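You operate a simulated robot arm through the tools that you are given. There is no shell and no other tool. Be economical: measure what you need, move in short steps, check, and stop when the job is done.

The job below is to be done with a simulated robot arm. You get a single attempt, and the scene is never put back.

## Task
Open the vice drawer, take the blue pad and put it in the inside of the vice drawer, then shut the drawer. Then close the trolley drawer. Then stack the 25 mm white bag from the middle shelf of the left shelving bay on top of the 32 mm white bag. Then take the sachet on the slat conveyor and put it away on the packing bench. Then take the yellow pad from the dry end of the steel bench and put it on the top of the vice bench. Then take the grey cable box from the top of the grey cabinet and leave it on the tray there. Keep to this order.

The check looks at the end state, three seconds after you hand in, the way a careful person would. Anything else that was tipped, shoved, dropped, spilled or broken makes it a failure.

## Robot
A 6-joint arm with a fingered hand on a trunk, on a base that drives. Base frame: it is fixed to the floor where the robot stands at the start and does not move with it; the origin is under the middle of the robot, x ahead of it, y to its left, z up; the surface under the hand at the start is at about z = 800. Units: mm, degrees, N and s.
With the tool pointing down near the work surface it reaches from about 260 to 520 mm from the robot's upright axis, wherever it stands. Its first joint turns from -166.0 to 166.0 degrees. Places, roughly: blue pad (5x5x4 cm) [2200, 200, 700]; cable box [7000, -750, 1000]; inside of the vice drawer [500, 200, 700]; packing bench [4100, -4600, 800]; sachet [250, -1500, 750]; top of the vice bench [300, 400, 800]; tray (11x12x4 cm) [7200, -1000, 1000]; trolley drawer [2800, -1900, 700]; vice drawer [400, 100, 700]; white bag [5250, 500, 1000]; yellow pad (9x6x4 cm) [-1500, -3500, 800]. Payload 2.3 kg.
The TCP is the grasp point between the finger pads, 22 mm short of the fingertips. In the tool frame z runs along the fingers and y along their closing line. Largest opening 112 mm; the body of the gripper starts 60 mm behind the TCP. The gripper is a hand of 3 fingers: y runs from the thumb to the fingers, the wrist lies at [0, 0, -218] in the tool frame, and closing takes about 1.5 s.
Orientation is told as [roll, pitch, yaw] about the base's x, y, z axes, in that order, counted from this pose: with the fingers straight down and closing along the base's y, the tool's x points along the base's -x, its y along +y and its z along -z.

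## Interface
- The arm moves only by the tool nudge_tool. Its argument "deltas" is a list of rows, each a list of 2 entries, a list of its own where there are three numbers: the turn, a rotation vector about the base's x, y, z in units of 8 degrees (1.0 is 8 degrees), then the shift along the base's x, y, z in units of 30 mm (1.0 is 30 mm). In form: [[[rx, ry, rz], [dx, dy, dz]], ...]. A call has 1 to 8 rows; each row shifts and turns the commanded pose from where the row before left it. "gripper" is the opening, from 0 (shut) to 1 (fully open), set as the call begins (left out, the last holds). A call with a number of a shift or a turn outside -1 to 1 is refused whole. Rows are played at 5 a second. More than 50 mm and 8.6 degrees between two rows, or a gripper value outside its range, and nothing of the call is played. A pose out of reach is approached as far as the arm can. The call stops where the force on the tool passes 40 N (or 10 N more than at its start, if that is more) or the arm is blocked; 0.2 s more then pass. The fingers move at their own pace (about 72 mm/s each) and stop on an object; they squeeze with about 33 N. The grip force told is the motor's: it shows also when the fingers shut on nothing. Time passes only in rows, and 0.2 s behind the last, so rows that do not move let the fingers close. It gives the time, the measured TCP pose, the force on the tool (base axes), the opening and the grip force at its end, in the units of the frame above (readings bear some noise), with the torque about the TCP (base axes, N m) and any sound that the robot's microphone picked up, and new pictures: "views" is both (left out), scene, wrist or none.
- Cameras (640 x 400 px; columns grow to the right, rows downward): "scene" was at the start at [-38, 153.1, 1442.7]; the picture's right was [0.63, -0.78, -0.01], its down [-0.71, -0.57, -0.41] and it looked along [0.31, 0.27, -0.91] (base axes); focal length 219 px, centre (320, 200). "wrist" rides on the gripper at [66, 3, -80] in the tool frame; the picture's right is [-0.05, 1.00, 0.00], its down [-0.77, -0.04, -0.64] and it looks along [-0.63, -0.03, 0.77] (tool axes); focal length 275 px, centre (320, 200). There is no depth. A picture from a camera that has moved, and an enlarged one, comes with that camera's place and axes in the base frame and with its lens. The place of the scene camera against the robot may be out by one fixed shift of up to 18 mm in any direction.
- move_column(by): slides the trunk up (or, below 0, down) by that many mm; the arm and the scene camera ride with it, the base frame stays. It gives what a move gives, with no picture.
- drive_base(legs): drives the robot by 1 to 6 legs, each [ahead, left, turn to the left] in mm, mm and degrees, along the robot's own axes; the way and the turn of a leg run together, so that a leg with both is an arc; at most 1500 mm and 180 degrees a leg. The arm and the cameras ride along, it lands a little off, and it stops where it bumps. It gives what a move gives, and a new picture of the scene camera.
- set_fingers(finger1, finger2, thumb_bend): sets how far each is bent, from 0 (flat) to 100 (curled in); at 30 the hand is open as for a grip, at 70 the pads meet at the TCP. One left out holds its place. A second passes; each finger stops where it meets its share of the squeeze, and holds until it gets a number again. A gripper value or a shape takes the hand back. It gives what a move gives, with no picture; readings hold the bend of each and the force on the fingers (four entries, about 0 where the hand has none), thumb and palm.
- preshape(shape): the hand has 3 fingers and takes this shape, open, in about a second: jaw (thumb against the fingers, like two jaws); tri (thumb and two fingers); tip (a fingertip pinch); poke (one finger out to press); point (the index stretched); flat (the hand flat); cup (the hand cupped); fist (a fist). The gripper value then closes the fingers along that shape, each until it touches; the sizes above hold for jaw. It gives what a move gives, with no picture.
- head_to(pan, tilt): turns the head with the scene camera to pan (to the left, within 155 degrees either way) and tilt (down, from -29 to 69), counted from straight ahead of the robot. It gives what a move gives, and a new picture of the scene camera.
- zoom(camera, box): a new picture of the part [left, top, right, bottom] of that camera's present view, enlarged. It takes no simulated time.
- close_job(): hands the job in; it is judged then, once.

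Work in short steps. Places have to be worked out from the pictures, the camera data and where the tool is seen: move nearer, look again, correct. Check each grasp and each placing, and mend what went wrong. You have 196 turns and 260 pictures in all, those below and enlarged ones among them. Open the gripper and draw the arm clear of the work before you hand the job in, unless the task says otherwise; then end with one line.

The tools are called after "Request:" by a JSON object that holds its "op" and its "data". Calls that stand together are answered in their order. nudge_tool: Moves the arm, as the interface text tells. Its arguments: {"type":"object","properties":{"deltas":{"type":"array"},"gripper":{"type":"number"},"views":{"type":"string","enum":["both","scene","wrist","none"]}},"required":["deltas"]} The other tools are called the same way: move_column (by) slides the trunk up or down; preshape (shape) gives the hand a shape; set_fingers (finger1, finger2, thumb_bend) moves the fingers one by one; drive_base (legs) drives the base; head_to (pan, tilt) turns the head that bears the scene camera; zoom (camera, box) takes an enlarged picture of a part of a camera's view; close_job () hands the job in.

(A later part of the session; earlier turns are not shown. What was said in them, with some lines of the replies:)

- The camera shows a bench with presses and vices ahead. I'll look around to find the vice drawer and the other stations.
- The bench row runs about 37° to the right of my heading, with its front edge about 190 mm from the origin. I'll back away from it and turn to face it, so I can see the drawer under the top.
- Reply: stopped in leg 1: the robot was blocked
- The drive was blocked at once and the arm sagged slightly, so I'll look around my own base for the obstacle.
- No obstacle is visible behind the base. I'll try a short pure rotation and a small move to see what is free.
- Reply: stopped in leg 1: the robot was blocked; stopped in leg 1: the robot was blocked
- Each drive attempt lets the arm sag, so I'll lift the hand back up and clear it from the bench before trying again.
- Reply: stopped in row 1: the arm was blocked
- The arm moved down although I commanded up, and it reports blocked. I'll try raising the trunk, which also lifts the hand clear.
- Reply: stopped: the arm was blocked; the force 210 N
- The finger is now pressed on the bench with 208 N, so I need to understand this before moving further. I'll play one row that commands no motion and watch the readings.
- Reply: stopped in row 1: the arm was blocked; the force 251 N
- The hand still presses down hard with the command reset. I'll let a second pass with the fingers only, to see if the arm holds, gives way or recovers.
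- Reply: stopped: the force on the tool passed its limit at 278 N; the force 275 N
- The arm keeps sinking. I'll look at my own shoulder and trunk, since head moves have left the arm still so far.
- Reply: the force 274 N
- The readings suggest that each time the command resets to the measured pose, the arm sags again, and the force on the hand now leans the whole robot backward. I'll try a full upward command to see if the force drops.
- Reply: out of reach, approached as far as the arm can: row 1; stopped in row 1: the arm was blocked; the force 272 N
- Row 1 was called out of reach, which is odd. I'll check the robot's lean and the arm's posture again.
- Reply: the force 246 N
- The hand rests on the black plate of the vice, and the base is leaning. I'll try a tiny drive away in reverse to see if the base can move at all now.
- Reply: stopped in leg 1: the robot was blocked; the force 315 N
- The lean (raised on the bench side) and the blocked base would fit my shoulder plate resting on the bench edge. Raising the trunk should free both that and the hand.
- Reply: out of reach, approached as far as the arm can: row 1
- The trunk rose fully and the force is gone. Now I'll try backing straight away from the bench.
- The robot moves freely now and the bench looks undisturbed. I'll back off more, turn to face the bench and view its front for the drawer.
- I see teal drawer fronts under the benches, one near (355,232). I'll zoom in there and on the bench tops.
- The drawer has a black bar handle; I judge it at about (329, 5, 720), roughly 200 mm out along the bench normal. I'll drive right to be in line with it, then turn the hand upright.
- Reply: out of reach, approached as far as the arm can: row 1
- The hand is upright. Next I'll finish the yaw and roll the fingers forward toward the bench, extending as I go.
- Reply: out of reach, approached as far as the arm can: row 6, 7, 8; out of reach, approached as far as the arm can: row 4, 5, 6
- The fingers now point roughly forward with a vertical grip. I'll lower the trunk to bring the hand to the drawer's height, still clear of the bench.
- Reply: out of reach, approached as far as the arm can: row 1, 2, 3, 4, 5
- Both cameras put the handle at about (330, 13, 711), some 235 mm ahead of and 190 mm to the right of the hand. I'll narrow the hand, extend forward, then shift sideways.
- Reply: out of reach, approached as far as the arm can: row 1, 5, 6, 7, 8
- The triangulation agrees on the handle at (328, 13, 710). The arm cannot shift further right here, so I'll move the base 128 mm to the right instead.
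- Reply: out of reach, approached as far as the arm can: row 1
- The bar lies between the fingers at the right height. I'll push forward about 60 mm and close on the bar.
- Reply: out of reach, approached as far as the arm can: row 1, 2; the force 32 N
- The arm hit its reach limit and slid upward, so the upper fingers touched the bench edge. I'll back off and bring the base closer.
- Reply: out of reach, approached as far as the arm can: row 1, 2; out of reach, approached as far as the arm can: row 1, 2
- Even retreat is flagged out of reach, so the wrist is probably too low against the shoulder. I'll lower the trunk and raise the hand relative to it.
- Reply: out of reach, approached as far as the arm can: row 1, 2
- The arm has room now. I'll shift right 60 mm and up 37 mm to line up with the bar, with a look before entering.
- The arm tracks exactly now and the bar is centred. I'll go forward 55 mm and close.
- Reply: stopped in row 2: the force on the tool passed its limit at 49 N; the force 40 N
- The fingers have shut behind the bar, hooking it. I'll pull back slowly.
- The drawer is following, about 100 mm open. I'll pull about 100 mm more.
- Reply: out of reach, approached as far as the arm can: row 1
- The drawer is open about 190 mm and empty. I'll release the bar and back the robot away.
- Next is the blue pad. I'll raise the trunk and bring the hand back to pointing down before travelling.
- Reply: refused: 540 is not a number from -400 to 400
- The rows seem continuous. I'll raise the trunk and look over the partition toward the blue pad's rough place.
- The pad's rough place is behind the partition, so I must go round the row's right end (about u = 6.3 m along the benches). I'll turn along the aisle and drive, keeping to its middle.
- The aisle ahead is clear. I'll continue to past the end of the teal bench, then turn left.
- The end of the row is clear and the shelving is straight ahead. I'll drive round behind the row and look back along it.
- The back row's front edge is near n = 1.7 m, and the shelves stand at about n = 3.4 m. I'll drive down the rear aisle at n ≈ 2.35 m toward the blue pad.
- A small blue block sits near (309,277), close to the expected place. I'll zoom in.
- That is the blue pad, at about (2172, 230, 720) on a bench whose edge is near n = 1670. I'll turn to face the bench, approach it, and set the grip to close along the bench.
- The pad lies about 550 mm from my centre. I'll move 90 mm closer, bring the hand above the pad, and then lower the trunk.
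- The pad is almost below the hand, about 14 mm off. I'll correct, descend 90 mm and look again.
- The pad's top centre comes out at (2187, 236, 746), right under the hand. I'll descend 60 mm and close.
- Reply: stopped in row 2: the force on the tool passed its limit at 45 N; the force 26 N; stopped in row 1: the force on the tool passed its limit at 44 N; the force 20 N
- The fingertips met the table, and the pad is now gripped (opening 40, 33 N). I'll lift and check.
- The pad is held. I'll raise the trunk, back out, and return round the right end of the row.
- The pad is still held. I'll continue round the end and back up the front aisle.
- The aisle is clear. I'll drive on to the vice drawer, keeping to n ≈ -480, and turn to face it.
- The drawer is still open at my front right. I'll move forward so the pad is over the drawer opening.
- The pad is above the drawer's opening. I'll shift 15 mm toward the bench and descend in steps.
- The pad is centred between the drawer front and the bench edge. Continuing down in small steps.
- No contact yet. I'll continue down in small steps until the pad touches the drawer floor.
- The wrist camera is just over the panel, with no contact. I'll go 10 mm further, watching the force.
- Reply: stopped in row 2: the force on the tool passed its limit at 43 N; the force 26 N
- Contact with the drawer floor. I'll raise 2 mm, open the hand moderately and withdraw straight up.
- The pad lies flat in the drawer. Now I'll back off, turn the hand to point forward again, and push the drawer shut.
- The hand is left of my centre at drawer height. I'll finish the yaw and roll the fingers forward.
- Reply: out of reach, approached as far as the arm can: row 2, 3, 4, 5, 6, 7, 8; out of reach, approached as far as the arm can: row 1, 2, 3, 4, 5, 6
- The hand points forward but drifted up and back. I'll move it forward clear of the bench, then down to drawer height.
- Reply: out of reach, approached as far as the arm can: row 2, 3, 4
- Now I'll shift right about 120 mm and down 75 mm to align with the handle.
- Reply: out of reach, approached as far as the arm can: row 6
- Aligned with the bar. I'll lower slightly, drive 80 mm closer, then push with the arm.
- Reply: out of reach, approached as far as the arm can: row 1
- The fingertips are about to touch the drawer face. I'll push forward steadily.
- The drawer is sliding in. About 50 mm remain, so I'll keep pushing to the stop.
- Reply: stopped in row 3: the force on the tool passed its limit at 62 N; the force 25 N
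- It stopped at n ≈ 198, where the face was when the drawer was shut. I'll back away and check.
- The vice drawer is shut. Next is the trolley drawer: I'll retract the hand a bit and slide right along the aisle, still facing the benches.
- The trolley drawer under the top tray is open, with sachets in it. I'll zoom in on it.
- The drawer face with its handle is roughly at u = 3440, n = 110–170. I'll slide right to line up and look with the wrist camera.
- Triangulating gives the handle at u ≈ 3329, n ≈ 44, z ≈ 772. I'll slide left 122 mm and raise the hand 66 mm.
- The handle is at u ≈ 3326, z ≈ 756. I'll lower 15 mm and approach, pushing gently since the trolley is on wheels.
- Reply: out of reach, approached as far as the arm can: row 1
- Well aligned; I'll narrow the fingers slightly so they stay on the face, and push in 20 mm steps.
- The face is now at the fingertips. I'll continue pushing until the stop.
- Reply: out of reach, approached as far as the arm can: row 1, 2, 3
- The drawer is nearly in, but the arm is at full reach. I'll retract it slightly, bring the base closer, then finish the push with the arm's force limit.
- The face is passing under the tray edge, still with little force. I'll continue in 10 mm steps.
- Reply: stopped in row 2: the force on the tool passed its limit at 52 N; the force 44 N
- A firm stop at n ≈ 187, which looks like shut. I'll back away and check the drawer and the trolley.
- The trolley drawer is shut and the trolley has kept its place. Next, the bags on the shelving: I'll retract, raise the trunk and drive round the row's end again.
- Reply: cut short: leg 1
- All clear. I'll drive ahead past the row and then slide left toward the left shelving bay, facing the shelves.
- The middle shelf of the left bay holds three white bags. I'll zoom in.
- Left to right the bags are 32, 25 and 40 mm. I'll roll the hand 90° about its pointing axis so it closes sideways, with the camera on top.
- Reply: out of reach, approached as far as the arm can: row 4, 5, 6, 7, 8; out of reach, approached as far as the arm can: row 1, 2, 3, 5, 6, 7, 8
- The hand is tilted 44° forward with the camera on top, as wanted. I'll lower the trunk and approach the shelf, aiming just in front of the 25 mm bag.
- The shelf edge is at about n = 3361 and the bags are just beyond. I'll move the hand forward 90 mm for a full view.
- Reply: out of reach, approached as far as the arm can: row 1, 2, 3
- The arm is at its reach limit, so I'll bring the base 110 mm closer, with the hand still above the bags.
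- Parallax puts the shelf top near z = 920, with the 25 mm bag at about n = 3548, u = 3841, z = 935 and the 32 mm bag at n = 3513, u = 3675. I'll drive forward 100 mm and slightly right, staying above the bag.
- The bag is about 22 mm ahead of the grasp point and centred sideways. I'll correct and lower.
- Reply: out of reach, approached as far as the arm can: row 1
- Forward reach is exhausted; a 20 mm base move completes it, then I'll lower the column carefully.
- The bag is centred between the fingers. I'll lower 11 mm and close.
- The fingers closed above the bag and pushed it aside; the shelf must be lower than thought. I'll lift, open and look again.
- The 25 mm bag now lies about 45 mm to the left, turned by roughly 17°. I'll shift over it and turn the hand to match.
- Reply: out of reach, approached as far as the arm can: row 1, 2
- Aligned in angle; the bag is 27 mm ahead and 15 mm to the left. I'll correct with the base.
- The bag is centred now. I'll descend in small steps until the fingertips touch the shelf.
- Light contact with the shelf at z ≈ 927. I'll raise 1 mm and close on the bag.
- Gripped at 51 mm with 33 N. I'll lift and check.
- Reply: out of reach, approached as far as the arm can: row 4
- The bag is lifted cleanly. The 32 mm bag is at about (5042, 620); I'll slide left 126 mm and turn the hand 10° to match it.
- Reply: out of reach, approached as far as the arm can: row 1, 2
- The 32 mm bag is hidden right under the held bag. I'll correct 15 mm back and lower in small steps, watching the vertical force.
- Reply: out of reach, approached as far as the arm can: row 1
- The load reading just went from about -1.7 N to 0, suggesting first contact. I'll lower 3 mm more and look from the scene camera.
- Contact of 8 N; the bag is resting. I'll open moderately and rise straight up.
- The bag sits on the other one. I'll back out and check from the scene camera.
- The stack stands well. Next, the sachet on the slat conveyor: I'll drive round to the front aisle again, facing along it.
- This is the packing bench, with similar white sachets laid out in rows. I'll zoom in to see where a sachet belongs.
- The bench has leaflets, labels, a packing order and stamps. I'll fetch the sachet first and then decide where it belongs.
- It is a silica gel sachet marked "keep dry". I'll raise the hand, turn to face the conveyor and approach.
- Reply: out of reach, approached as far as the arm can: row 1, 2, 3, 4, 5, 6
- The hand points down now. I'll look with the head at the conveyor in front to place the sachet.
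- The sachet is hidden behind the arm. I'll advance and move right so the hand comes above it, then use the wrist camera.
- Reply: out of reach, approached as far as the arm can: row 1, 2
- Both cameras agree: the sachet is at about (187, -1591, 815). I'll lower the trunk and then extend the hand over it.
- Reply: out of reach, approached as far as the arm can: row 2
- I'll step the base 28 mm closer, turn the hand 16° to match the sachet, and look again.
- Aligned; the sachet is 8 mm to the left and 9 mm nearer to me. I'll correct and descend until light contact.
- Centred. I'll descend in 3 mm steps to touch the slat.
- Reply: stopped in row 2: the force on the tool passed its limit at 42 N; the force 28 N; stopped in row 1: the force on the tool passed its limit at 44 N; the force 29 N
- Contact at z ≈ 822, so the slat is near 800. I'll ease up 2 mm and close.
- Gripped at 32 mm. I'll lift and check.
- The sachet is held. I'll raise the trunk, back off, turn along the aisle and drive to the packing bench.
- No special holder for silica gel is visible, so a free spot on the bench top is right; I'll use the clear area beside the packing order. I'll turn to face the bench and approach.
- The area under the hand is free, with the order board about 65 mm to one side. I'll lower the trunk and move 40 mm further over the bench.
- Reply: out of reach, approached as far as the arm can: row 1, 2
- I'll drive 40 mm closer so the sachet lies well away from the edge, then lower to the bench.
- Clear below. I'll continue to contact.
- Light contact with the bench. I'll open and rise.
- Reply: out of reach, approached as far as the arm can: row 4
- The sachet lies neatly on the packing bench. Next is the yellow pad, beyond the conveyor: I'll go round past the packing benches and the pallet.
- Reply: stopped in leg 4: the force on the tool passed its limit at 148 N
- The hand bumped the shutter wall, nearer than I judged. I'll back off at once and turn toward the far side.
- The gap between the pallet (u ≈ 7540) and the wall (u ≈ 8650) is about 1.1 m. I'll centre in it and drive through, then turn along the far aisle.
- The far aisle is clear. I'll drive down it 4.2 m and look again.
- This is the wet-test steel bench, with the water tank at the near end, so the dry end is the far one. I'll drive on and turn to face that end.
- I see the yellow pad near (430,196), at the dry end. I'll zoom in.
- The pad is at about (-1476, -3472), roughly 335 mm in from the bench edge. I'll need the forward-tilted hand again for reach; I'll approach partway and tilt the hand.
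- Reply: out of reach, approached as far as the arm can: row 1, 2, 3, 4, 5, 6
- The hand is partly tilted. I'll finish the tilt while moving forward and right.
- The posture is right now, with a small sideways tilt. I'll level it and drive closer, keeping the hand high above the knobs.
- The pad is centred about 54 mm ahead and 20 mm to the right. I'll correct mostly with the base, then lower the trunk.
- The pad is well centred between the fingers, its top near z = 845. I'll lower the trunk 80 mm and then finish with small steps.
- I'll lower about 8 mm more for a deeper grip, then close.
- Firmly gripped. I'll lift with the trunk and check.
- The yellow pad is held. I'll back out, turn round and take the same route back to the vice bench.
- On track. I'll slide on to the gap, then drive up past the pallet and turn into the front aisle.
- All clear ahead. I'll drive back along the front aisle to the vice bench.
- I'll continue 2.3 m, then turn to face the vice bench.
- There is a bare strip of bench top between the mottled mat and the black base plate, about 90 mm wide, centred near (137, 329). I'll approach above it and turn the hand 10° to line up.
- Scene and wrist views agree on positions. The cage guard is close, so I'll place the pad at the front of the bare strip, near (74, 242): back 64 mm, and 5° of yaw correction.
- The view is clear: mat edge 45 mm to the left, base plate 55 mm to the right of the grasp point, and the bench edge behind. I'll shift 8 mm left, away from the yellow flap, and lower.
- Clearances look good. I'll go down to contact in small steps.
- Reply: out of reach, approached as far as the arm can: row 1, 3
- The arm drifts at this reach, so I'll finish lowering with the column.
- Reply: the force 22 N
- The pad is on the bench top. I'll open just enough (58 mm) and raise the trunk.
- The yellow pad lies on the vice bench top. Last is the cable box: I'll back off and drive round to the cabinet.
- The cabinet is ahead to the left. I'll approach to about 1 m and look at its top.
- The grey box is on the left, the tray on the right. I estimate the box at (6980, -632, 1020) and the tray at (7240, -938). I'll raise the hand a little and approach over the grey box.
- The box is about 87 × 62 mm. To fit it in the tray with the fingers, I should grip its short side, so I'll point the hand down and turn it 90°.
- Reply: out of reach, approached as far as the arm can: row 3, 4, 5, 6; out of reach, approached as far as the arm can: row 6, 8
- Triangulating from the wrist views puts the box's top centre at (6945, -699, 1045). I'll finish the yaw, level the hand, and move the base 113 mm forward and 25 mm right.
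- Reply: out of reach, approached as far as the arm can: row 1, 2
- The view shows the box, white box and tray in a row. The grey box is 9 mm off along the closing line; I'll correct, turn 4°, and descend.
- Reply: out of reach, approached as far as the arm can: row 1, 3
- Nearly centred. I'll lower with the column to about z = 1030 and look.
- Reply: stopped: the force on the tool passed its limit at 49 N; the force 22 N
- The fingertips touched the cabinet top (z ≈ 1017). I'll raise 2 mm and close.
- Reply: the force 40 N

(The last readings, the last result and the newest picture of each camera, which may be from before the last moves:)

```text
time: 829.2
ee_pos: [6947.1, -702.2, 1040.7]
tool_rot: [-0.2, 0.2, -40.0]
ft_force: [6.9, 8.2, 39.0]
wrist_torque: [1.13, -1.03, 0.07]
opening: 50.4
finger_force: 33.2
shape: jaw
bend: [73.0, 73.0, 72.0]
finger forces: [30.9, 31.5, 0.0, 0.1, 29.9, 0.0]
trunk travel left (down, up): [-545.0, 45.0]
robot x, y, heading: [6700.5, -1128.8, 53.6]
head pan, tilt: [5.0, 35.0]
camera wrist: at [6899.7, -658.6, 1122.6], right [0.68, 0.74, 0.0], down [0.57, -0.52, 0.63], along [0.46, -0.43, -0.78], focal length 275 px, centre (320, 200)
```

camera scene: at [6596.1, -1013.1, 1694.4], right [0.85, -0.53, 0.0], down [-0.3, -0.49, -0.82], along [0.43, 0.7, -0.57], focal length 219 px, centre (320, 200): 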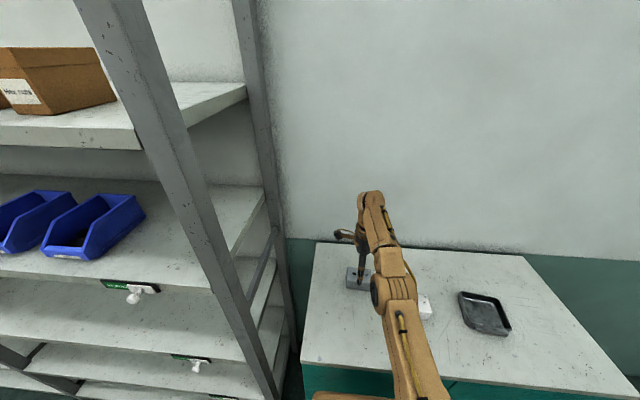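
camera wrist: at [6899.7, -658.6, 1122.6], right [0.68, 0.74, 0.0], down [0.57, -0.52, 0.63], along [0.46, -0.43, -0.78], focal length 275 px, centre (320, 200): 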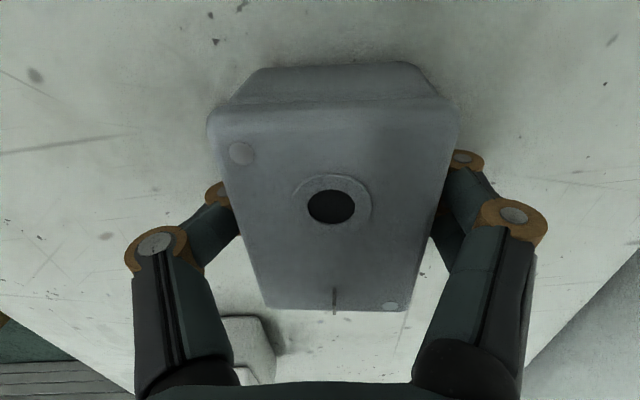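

Gripped at 50 mm. I'll lift with the column and check.

Request:
{"op": "move_column", "data": {"by": 44}}

Request:
{"op": "nudge_tool", "data": {"deltas": [[[0, 0, 0], [0, 0, 0.7]], [[0, 0, 0], [0, 0, 0.7]], [[0, 0, 0], [-0.3, -0.4, 0.3]]], "views": "wrist"}}

```text
time: 830.1
ee_pos: [6948.5, -700.5, 1082.6]
tool_rot: [-0.5, 0.2, -39.9]
ft_force: [0.4, 0.1, -0.5]
wrist_torque: [-0.02, 0.0, 0.04]
opening: 49.7
finger_force: 32.6
shape: jaw
bend: [73.0, 73.0, 71.0]
finger forces: [16.6, 16.8, 0.0, 0.0, 33.5, 0.0]
trunk travel left (down, up): [-589.0, 1.0]
robot x, y, heading: [6702.5, -1129.8, 53.3]
head pan, tilt: [5.0, 35.0]
```

```text
time: 830.9
ee_pos: [6937.4, -708.3, 1136.6]
tool_rot: [-0.4, 0.2, -39.8]
ft_force: [-0.6, 0.0, -0.7]
wrist_torque: [-0.01, 0.02, -0.03]
opening: 50.0
finger_force: 33.2
shape: jaw
bend: [73.0, 73.0, 71.0]
finger forces: [16.5, 16.7, 0.0, 0.0, 33.4, 0.1]
out of reach, approached as far as the arm can: row 2, 3
trunk travel left (down, up): [-589.0, 1.0]
robot x, y, heading: [6700.1, -1126.8, 53.5]
head pan, tilt: [5.0, 35.0]
camera wrist: at [6888.9, -662.9, 1217.1], right [0.68, 0.74, -0.01], down [0.57, -0.52, 0.63], along [0.46, -0.43, -0.77], focal length 275 px, centre (320, 200)
```

wrist: 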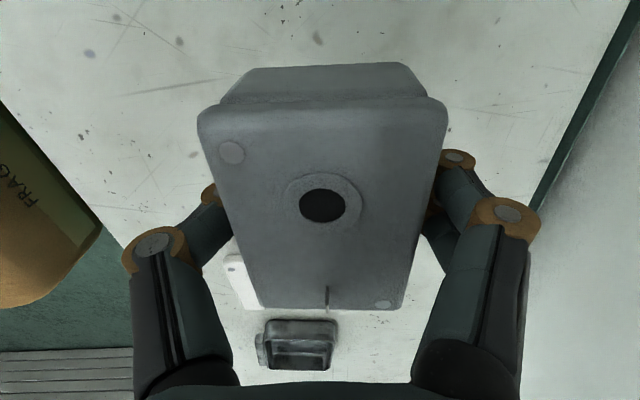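

The box is held, its underside well above the white box. I'll move right part of the way and re-measure the tray.

Request:
{"op": "drive_base", "data": {"legs": [[-70, -210, 0]]}}

Request:
{"op": "zoom", "data": {"camera": "wrist", "box": [0, 0, 640, 400]}}

Request:
{"op": "head_to", "data": {"pan": -5, "tilt": 55}}

```text
time: 832.6
ee_pos: [7062.7, -888.8, 1135.3]
tool_rot: [-0.4, 0.3, -40.1]
ft_force: [0.8, -0.2, -1.2]
wrist_torque: [0.01, 0.02, 0.01]
opening: 49.9
finger_force: 32.5
shape: jaw
bend: [73.0, 73.0, 71.0]
finger forces: [16.4, 16.8, 0.0, 0.1, 33.2, 0.1]
trunk travel left (down, up): [-589.0, 1.0]
robot x, y, heading: [6825.7, -1308.0, 53.2]
head pan, tilt: [5.0, 35.0]
camera scene: at [6720.1, -1193.5, 1698.0], right [0.85, -0.53, 0.0], down [-0.3, -0.49, -0.82], along [0.43, 0.7, -0.57], focal length 219 px, centre (320, 200)
```

scene: 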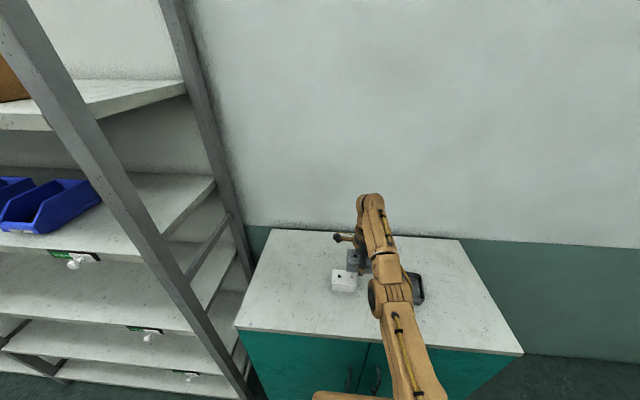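

```text
1.00 times, centred on (320, 200) of wrist (not enlarged: the box is as wide or as high as the picture)
camera zoom: at [7014.2, -843.9, 1217.0], right [0.68, 0.73, -0.01], down [0.57, -0.52, 0.63], along [0.46, -0.43, -0.77], focal length 275 px, centre (320, 200)
```

zoom: 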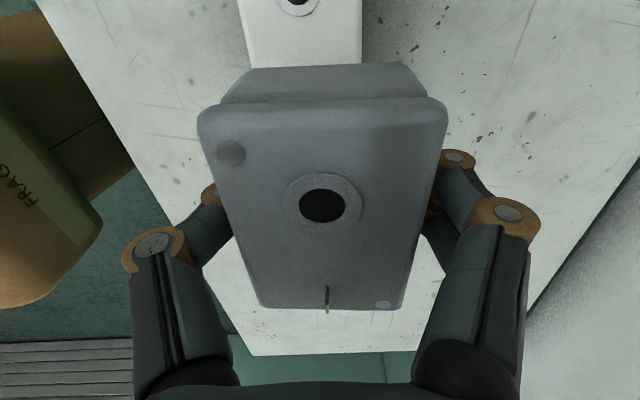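

```text
time: 833.4
ee_pos: [7062.3, -889.0, 1135.3]
tool_rot: [-0.3, 0.2, -40.0]
ft_force: [-0.7, -0.5, -0.5]
wrist_torque: [-0.05, -0.01, 0.03]
opening: 49.7
finger_force: 33.0
shape: jaw
bend: [73.0, 73.0, 71.0]
finger forces: [16.6, 16.8, 0.0, 0.0, 33.3, 0.0]
trunk travel left (down, up): [-589.0, 1.0]
robot x, y, heading: [6823.5, -1305.9, 53.0]
head pan, tilt: [-5.0, 55.0]
camera scene: at [6721.2, -1213.9, 1669.7], right [0.74, -0.67, 0.0], down [-0.55, -0.61, -0.57], along [0.38, 0.43, -0.82], focal length 219 px, centre (320, 200)
```

scene: 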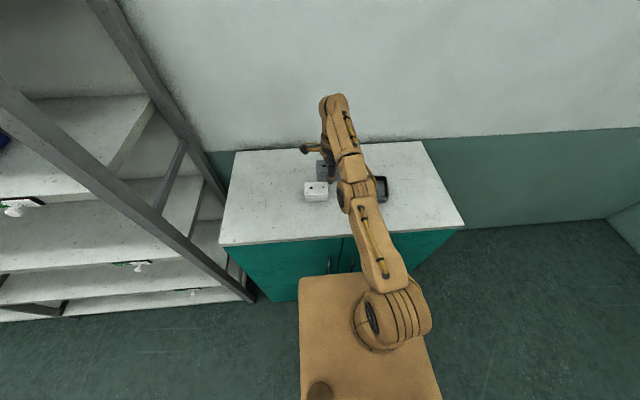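

The held box hides the tray from the wrist camera. I'll zoom the scene view to measure the tray's visible edges.

Request:
{"op": "zoom", "data": {"camera": "scene", "box": [280, 130, 440, 230]}}

```text
4.00 times, centred on (360, 180) of scene
camera zoom: at [6721.2, -1213.9, 1669.7], right [0.74, -0.67, 0.0], down [-0.55, -0.61, -0.57], along [0.38, 0.43, -0.82], focal length 875 px, centre (160, 280)
```

zoom: 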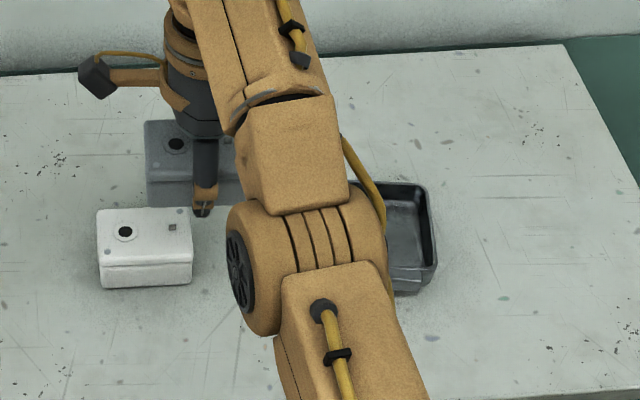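

Combining the views, the tray centre is at about (7182, -985). I'll move right 153 mm and lower partway to check the tray rim around the box.

Request:
{"op": "drive_base", "data": {"legs": [[-5, -153, 0]]}}

Request:
{"op": "zoom", "data": {"camera": "wrist", "box": [0, 0, 640, 400]}}

Request:
{"op": "zoom", "data": {"camera": "scene", "box": [240, 100, 440, 230]}}

```text
time: 834.8
ee_pos: [7179.4, -983.1, 1135.5]
tool_rot: [-0.3, 0.3, -40.1]
ft_force: [0.2, 0.4, -1.2]
wrist_torque: [0.0, -0.02, 0.0]
opening: 50.0
finger_force: 32.9
shape: jaw
bend: [73.0, 73.0, 71.0]
finger forces: [16.5, 16.7, 0.1, 0.1, 33.3, 0.1]
trunk travel left (down, up): [-589.0, 1.0]
robot x, y, heading: [6942.7, -1403.8, 52.8]
head pan, tilt: [-5.0, 55.0]
camera scene: at [6839.7, -1309.5, 1669.8], right [0.74, -0.67, 0.0], down [-0.55, -0.61, -0.57], along [0.38, 0.43, -0.82], focal length 219 px, centre (320, 200)
```

scene: 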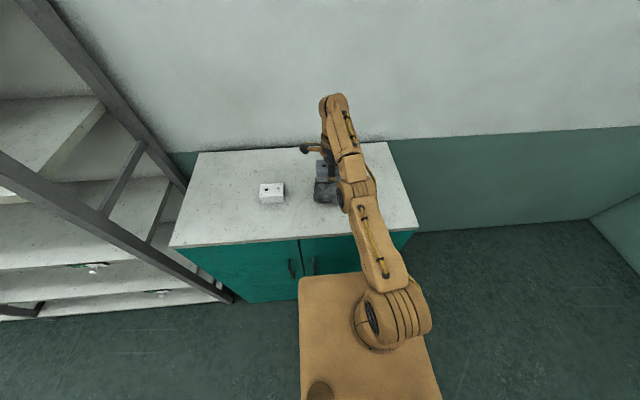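

```text
1.00 times, centred on (320, 200) of wrist (not enlarged: the box is as wide or as high as the picture)
camera zoom: at [7132.0, -938.6, 1217.0], right [0.68, 0.73, -0.01], down [0.57, -0.52, 0.63], along [0.46, -0.43, -0.77], focal length 275 px, centre (320, 200)
```

zoom: 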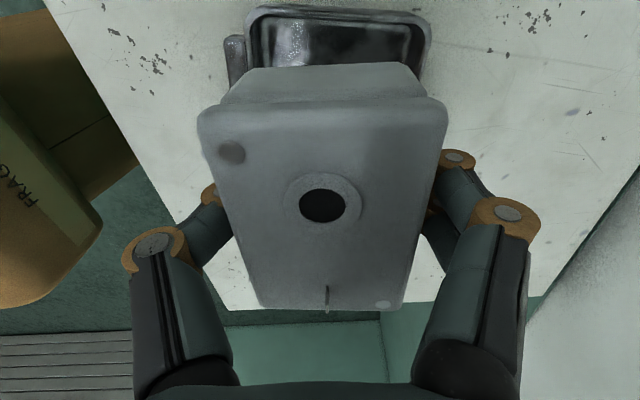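

```text
3.08 times, centred on (340, 165) of scene
camera zoom: at [6839.7, -1309.5, 1669.8], right [0.74, -0.67, 0.0], down [-0.55, -0.61, -0.57], along [0.38, 0.43, -0.82], focal length 673 px, centre (258, 308)
```

zoom: 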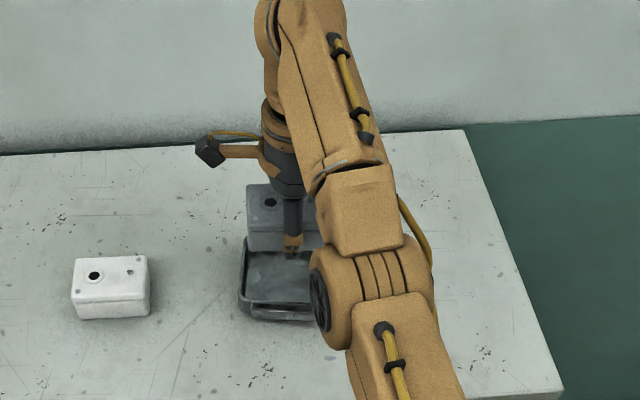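

The tray's left rim is visible; the tray centre is about (9, 2) mm from the hand's centre. I'll correct and lower to rim height for a check.

Request:
{"op": "nudge_tool", "data": {"deltas": [[[0, 0, 0], [0.3, 0.07, 0]]], "views": "none"}}

Request:
{"op": "move_column", "data": {"by": -45}}

Request:
{"op": "zoom", "data": {"camera": "wrist", "box": [0, 0, 640, 400]}}

Request:
{"op": "zoom", "data": {"camera": "scene", "box": [280, 120, 400, 220]}}

```text
time: 835.2
ee_pos: [7186.3, -982.9, 1135.5]
tool_rot: [-0.4, 0.2, -40.2]
ft_force: [-0.4, 1.1, -1.1]
wrist_torque: [-0.02, -0.01, 0.07]
opening: 49.8
finger_force: 33.2
shape: jaw
bend: [73.0, 73.0, 71.0]
finger forces: [16.4, 16.7, 0.0, 0.0, 33.3, 0.1]
out of reach, approached as far as the arm can: row 1
trunk travel left (down, up): [-589.0, 1.0]
robot x, y, heading: [6941.8, -1403.7, 53.2]
head pan, tilt: [-5.0, 55.0]
```

```text
time: 836.1
ee_pos: [7184.1, -983.1, 1090.5]
tool_rot: [-0.3, 0.4, -40.1]
ft_force: [0.0, 0.7, -1.2]
wrist_torque: [0.0, 0.03, -0.04]
opening: 49.9
finger_force: 32.8
shape: jaw
bend: [73.0, 73.0, 71.0]
finger forces: [16.5, 16.7, 0.1, 0.1, 33.3, 0.1]
trunk travel left (down, up): [-544.0, 46.0]
robot x, y, heading: [6940.2, -1400.6, 53.3]
head pan, tilt: [-5.0, 55.0]
```

```text
1.00 times, centred on (320, 200) of wrist (not enlarged: the box is as wide or as high as the picture)
camera zoom: at [7137.4, -937.7, 1171.3], right [0.68, 0.73, -0.01], down [0.57, -0.52, 0.63], along [0.46, -0.43, -0.77], focal length 275 px, centre (320, 200)
```

zoom: 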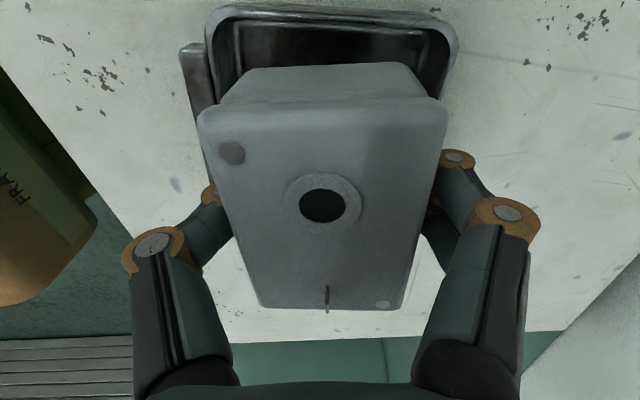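

```text
4.00 times, centred on (340, 170) of scene
camera zoom: at [6838.9, -1309.1, 1624.6], right [0.74, -0.67, 0.0], down [-0.55, -0.61, -0.57], along [0.38, 0.43, -0.82], focal length 875 px, centre (240, 320)
```

zoom: 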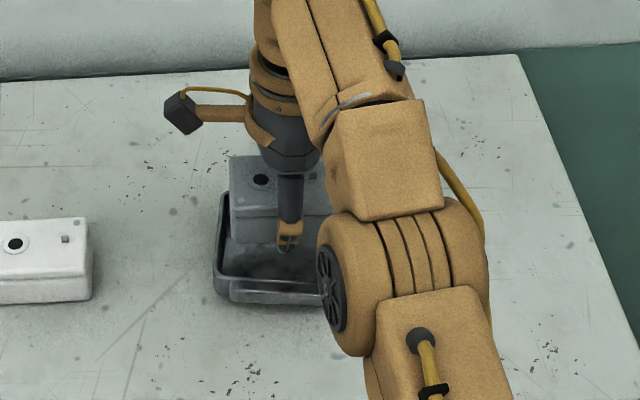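

The rim stands at z ≈ 1050; the tray centre is about 8 mm further forward and 3 mm to the right, turned 4°. I'll correct these.

Request:
{"op": "drive_base", "data": {"legs": [[9, -3, 0]]}}

Request:
{"op": "nudge_tool", "data": {"deltas": [[[0, 0, -0.5], [0, 0, 0]]], "views": "wrist"}}

```text
time: 836.8
ee_pos: [7193.6, -976.3, 1090.6]
tool_rot: [-0.4, 0.3, -40.2]
ft_force: [0.5, 1.1, -0.2]
wrist_torque: [0.03, 0.01, 0.05]
opening: 49.9
finger_force: 32.7
shape: jaw
bend: [73.0, 73.0, 71.0]
finger forces: [16.5, 16.7, 0.0, 0.0, 33.3, 0.0]
trunk travel left (down, up): [-544.0, 46.0]
robot x, y, heading: [6948.9, -1396.3, 53.1]
head pan, tilt: [-5.0, 55.0]
camera scene: at [6846.6, -1303.7, 1624.7], right [0.74, -0.67, 0.0], down [-0.55, -0.61, -0.57], along [0.38, 0.43, -0.82], focal length 219 px, centre (320, 200)
```

scene: 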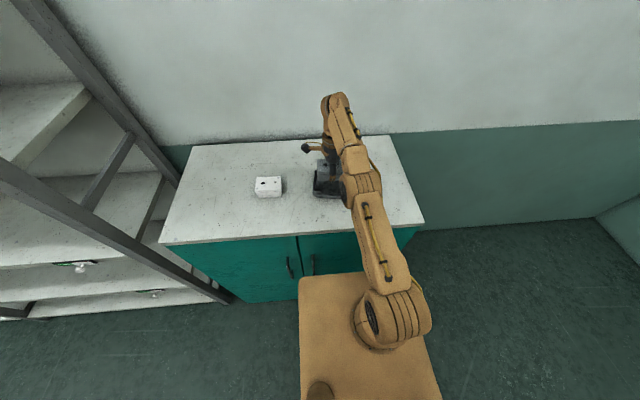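

```text
time: 837.2
ee_pos: [7193.8, -977.2, 1090.6]
tool_rot: [-0.4, 0.2, -44.1]
ft_force: [0.0, -0.3, -2.0]
wrist_torque: [0.02, 0.01, 0.04]
opening: 49.9
finger_force: 33.2
shape: jaw
bend: [73.0, 73.0, 71.0]
finger forces: [16.5, 16.7, 0.0, 0.0, 33.3, 0.0]
trunk travel left (down, up): [-544.0, 46.0]
robot x, y, heading: [6949.6, -1399.5, 53.3]
head pan, tilt: [-5.0, 55.0]
camera wrist: at [7148.3, -929.5, 1171.4], right [0.73, 0.68, -0.01], down [0.53, -0.56, 0.63], along [0.43, -0.46, -0.77], focal length 275 px, centre (320, 200)
```

wrist: 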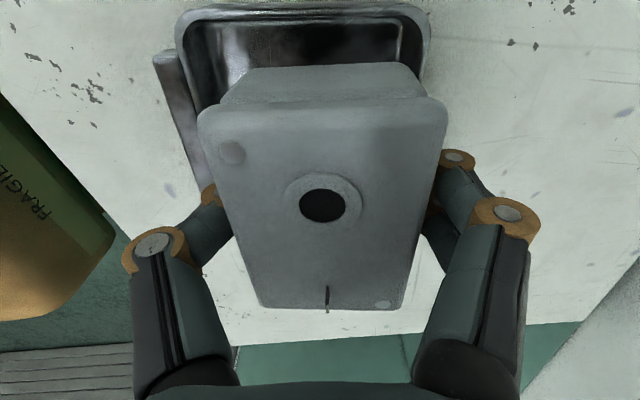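

Nearly perfect; a 4 mm correction back and I'll lower into the tray.

Request:
{"op": "nudge_tool", "data": {"deltas": [[[0, 0, 0], [-0.09, -0.1, 0]]], "views": "none"}}

Request:
{"op": "move_column", "data": {"by": -25}}

Request:
{"op": "zoom", "data": {"camera": "wrist", "box": [0, 0, 640, 400]}}

```text
time: 837.6
ee_pos: [7189.3, -980.2, 1089.2]
tool_rot: [-0.4, 0.3, -44.1]
ft_force: [-0.3, -1.0, 0.2]
wrist_torque: [-0.02, -0.01, -0.02]
opening: 49.6
finger_force: 32.0
shape: jaw
bend: [73.0, 73.0, 71.0]
finger forces: [16.5, 16.7, 0.1, 0.0, 33.3, 0.0]
trunk travel left (down, up): [-544.0, 46.0]
robot x, y, heading: [6947.9, -1397.8, 53.0]
head pan, tilt: [-5.0, 55.0]
```

```text
time: 838.3
ee_pos: [7189.6, -980.3, 1064.9]
tool_rot: [-0.4, 0.3, -44.1]
ft_force: [0.6, 0.6, -1.1]
wrist_torque: [-0.03, 0.0, 0.01]
opening: 49.7
finger_force: 33.3
shape: jaw
bend: [73.0, 73.0, 71.0]
finger forces: [16.4, 16.8, 0.0, 0.0, 33.4, 0.0]
trunk travel left (down, up): [-519.0, 71.0]
robot x, y, heading: [6951.0, -1398.8, 53.2]
head pan, tilt: [-5.0, 55.0]
```

```text
1.00 times, centred on (320, 200) of wrist (not enlarged: the box is as wide or as high as the picture)
camera zoom: at [7145.6, -932.3, 1146.1], right [0.73, 0.69, -0.01], down [0.53, -0.56, 0.63], along [0.43, -0.46, -0.77], focal length 275 px, centre (320, 200)
```

zoom: 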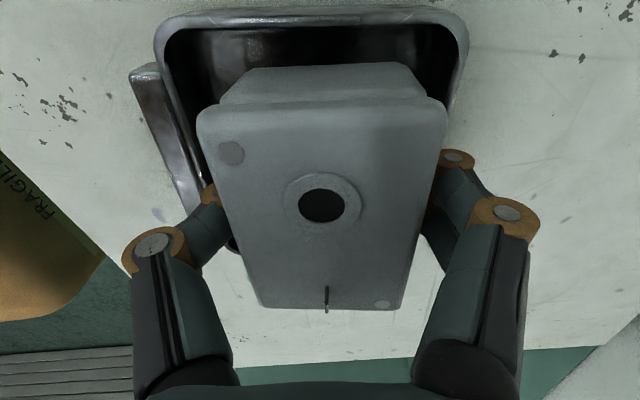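

The box sits centrally in the tray outline with no contact. I'll continue down in steps.

Request:
{"op": "move_column", "data": {"by": -13}}

Request:
{"op": "move_column", "data": {"by": -7}}

Request:
{"op": "zoom", "data": {"camera": "wrist", "box": [0, 0, 640, 400]}}

```text
time: 838.9
ee_pos: [7189.2, -980.2, 1052.0]
tool_rot: [-0.3, 0.3, -44.1]
ft_force: [-0.5, 0.2, 6.1]
wrist_torque: [0.02, -0.07, 0.01]
opening: 50.1
finger_force: 32.8
shape: jaw
bend: [73.0, 73.0, 70.0]
finger forces: [19.7, 21.6, 0.0, 0.0, 40.3, 0.0]
trunk travel left (down, up): [-506.0, 84.0]
robot x, y, heading: [6945.8, -1399.3, 53.1]
head pan, tilt: [-5.0, 55.0]
```

```text
time: 839.4
ee_pos: [7190.0, -981.1, 1050.4]
tool_rot: [0.4, 0.5, -44.1]
ft_force: [0.4, -0.6, 14.8]
wrist_torque: [0.08, -0.07, 0.0]
opening: 49.8
finger_force: 33.1
shape: jaw
bend: [72.0, 72.0, 70.0]
finger forces: [29.5, 32.3, 0.0, 0.1, 61.5, 0.0]
trunk travel left (down, up): [-501.0, 89.0]
robot x, y, heading: [6950.7, -1395.3, 52.9]
head pan, tilt: [-5.0, 55.0]
stopped: the force on the tool passed its limit at 46 N (the readings are from after the stop); the commanded pose is now the measured one
```

```text
1.00 times, centred on (320, 200) of wrist (not enlarged: the box is as wide or as high as the picture)
camera zoom: at [7145.0, -933.6, 1132.8], right [0.73, 0.69, 0.01], down [0.53, -0.57, 0.63], along [0.44, -0.45, -0.78], focal length 275 px, centre (320, 200)
```

zoom: 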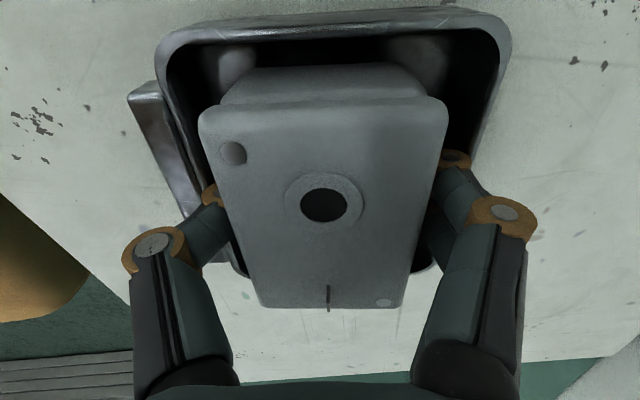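

Contact is even, and well below rim height, so the box is resting on the tray floor. I'll open slightly and rise.

Request:
{"op": "nudge_tool", "data": {"deltas": [[[0, 0, 0], [0, 0, 0.05]], [[0, 0, 0], [0, 0, 0]], [[0, 0, 0], [0, 0, 0]]], "gripper": 0.54, "views": "none"}}

Request:
{"op": "move_column", "data": {"by": 85}}

Request:
{"op": "zoom", "data": {"camera": "wrist", "box": [0, 0, 640, 400]}}

```text
time: 840.2
ee_pos: [7191.5, -980.1, 1050.7]
tool_rot: [0.3, 0.3, -44.1]
ft_force: [1.0, 3.1, 14.1]
wrist_torque: [0.0, 0.16, 0.03]
opening: 52.3
finger_force: 0.0
shape: jaw
bend: [72.0, 72.0, 70.0]
finger forces: [9.8, 10.7, 0.0, 0.0, 23.4, 0.0]
trunk travel left (down, up): [-501.0, 89.0]
robot x, y, heading: [6950.8, -1398.2, 53.3]
head pan, tilt: [-5.0, 55.0]
```

```text
time: 841.4
ee_pos: [7190.9, -978.5, 1137.4]
tool_rot: [0.2, 0.5, -44.1]
ft_force: [-0.9, -0.7, 1.3]
wrist_torque: [0.0, 0.01, 0.0]
opening: 59.9
finger_force: 0.0
shape: jaw
bend: [72.0, 72.0, 70.0]
finger forces: [0.0, 0.0, 0.1, 0.1, 0.0, 0.1]
trunk travel left (down, up): [-586.0, 4.0]
robot x, y, heading: [6950.7, -1398.2, 53.2]
head pan, tilt: [-5.0, 55.0]
```

```text
1.00 times, centred on (320, 200) of wrist (not enlarged: the box is as wide or as high as the picture)
camera zoom: at [7145.9, -931.5, 1217.6], right [0.73, 0.69, 0.0], down [0.53, -0.57, 0.63], along [0.43, -0.46, -0.78], focal length 275 px, centre (320, 200)
```

zoom: 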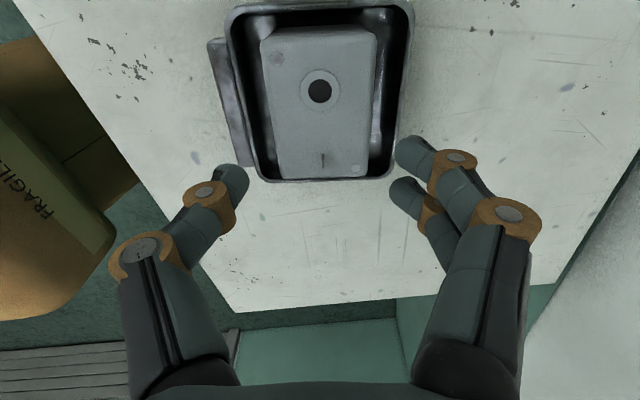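

The grey box lies fully inside the tray. I'll open the hand, back away and take a last look.

Request:
{"op": "drive_base", "data": {"legs": [[-500, 0, 0]]}}

Request:
{"op": "nudge_tool", "data": {"deltas": [[[0, 0, 0], [0, 0, 0]], [[0, 0, 0], [0, 0, 0]]], "gripper": 1, "views": "none"}}

Request:
{"op": "head_to", "data": {"pan": 5, "tilt": 35}}

```text
time: 844.4
ee_pos: [6887.8, -1381.7, 1136.7]
tool_rot: [0.2, 0.5, -43.9]
ft_force: [0.6, 0.6, 0.3]
wrist_torque: [-0.01, -0.02, 0.02]
opening: 59.8
finger_force: 0.1
shape: jaw
bend: [72.0, 72.0, 70.0]
finger forces: [0.0, 0.0, 0.0, 0.0, 0.1, 0.0]
trunk travel left (down, up): [-586.0, 4.0]
robot x, y, heading: [6644.8, -1802.3, 53.1]
head pan, tilt: [-5.0, 55.0]
camera scene: at [6544.0, -1707.6, 1666.6], right [0.75, -0.67, 0.0], down [-0.55, -0.61, -0.57], along [0.38, 0.43, -0.82], focal length 219 px, centre (320, 200)
```

scene: 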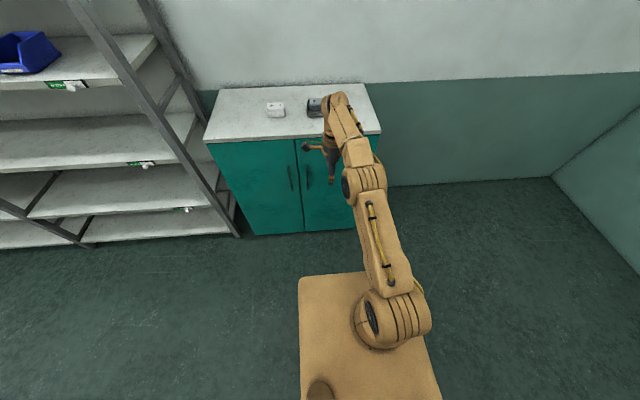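

```text
time: 845.0
ee_pos: [6887.9, -1382.9, 1136.5]
tool_rot: [0.2, 0.4, -44.0]
ft_force: [0.2, -0.2, -0.5]
wrist_torque: [0.01, -0.02, 0.03]
opening: 111.7
finger_force: 0.0
shape: jaw
bend: [30.0, 30.0, 30.0]
finger forces: [0.1, 0.0, 0.0, 0.0, 0.1, 0.1]
trunk travel left (down, up): [-586.0, 4.0]
robot x, y, heading: [6651.7, -1803.5, 53.2]
head pan, tilt: [-5.0, 55.0]
```

```text
time: 845.8
ee_pos: [6888.2, -1382.9, 1136.3]
tool_rot: [0.2, 0.2, -43.9]
ft_force: [-0.8, -0.5, 0.0]
wrist_torque: [-0.02, 0.0, -0.01]
opening: 112.0
finger_force: 0.1
shape: jaw
bend: [30.0, 30.0, 30.0]
finger forces: [0.1, 0.0, 0.0, 0.0, 0.0, 0.0]
trunk travel left (down, up): [-586.0, 4.0]
robot x, y, heading: [6644.8, -1803.6, 53.2]
head pan, tilt: [5.0, 35.0]
camera scene: at [6542.6, -1686.3, 1694.8], right [0.85, -0.53, 0.0], down [-0.3, -0.49, -0.82], along [0.43, 0.7, -0.57], focal length 219 px, centre (320, 200)
```

scene: 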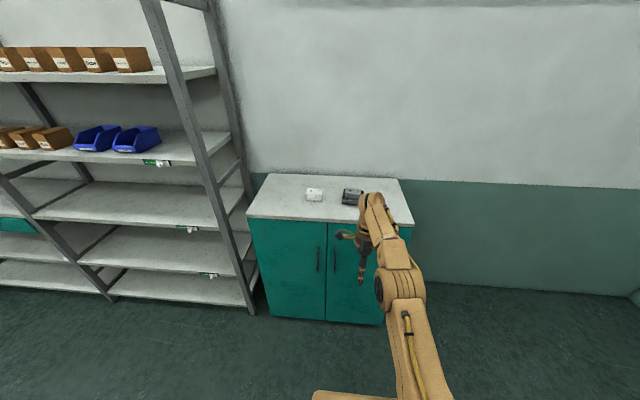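

All six parts are done, the hand is open, and the arm is clear. I'll hand in.

Request:
{"op": "close_job", "data": {}}

```text
The job is handed in.
```

I did all six steps in order and handed the job in, but the robot made two hard contacts on the way. At the start the arm sagged and pressed on the vice bench at up to about 305 N. Later the hand bumped the shutter wall at 148 N. I saw nothing moved or damaged by either, but I did not inspect those spots closely.
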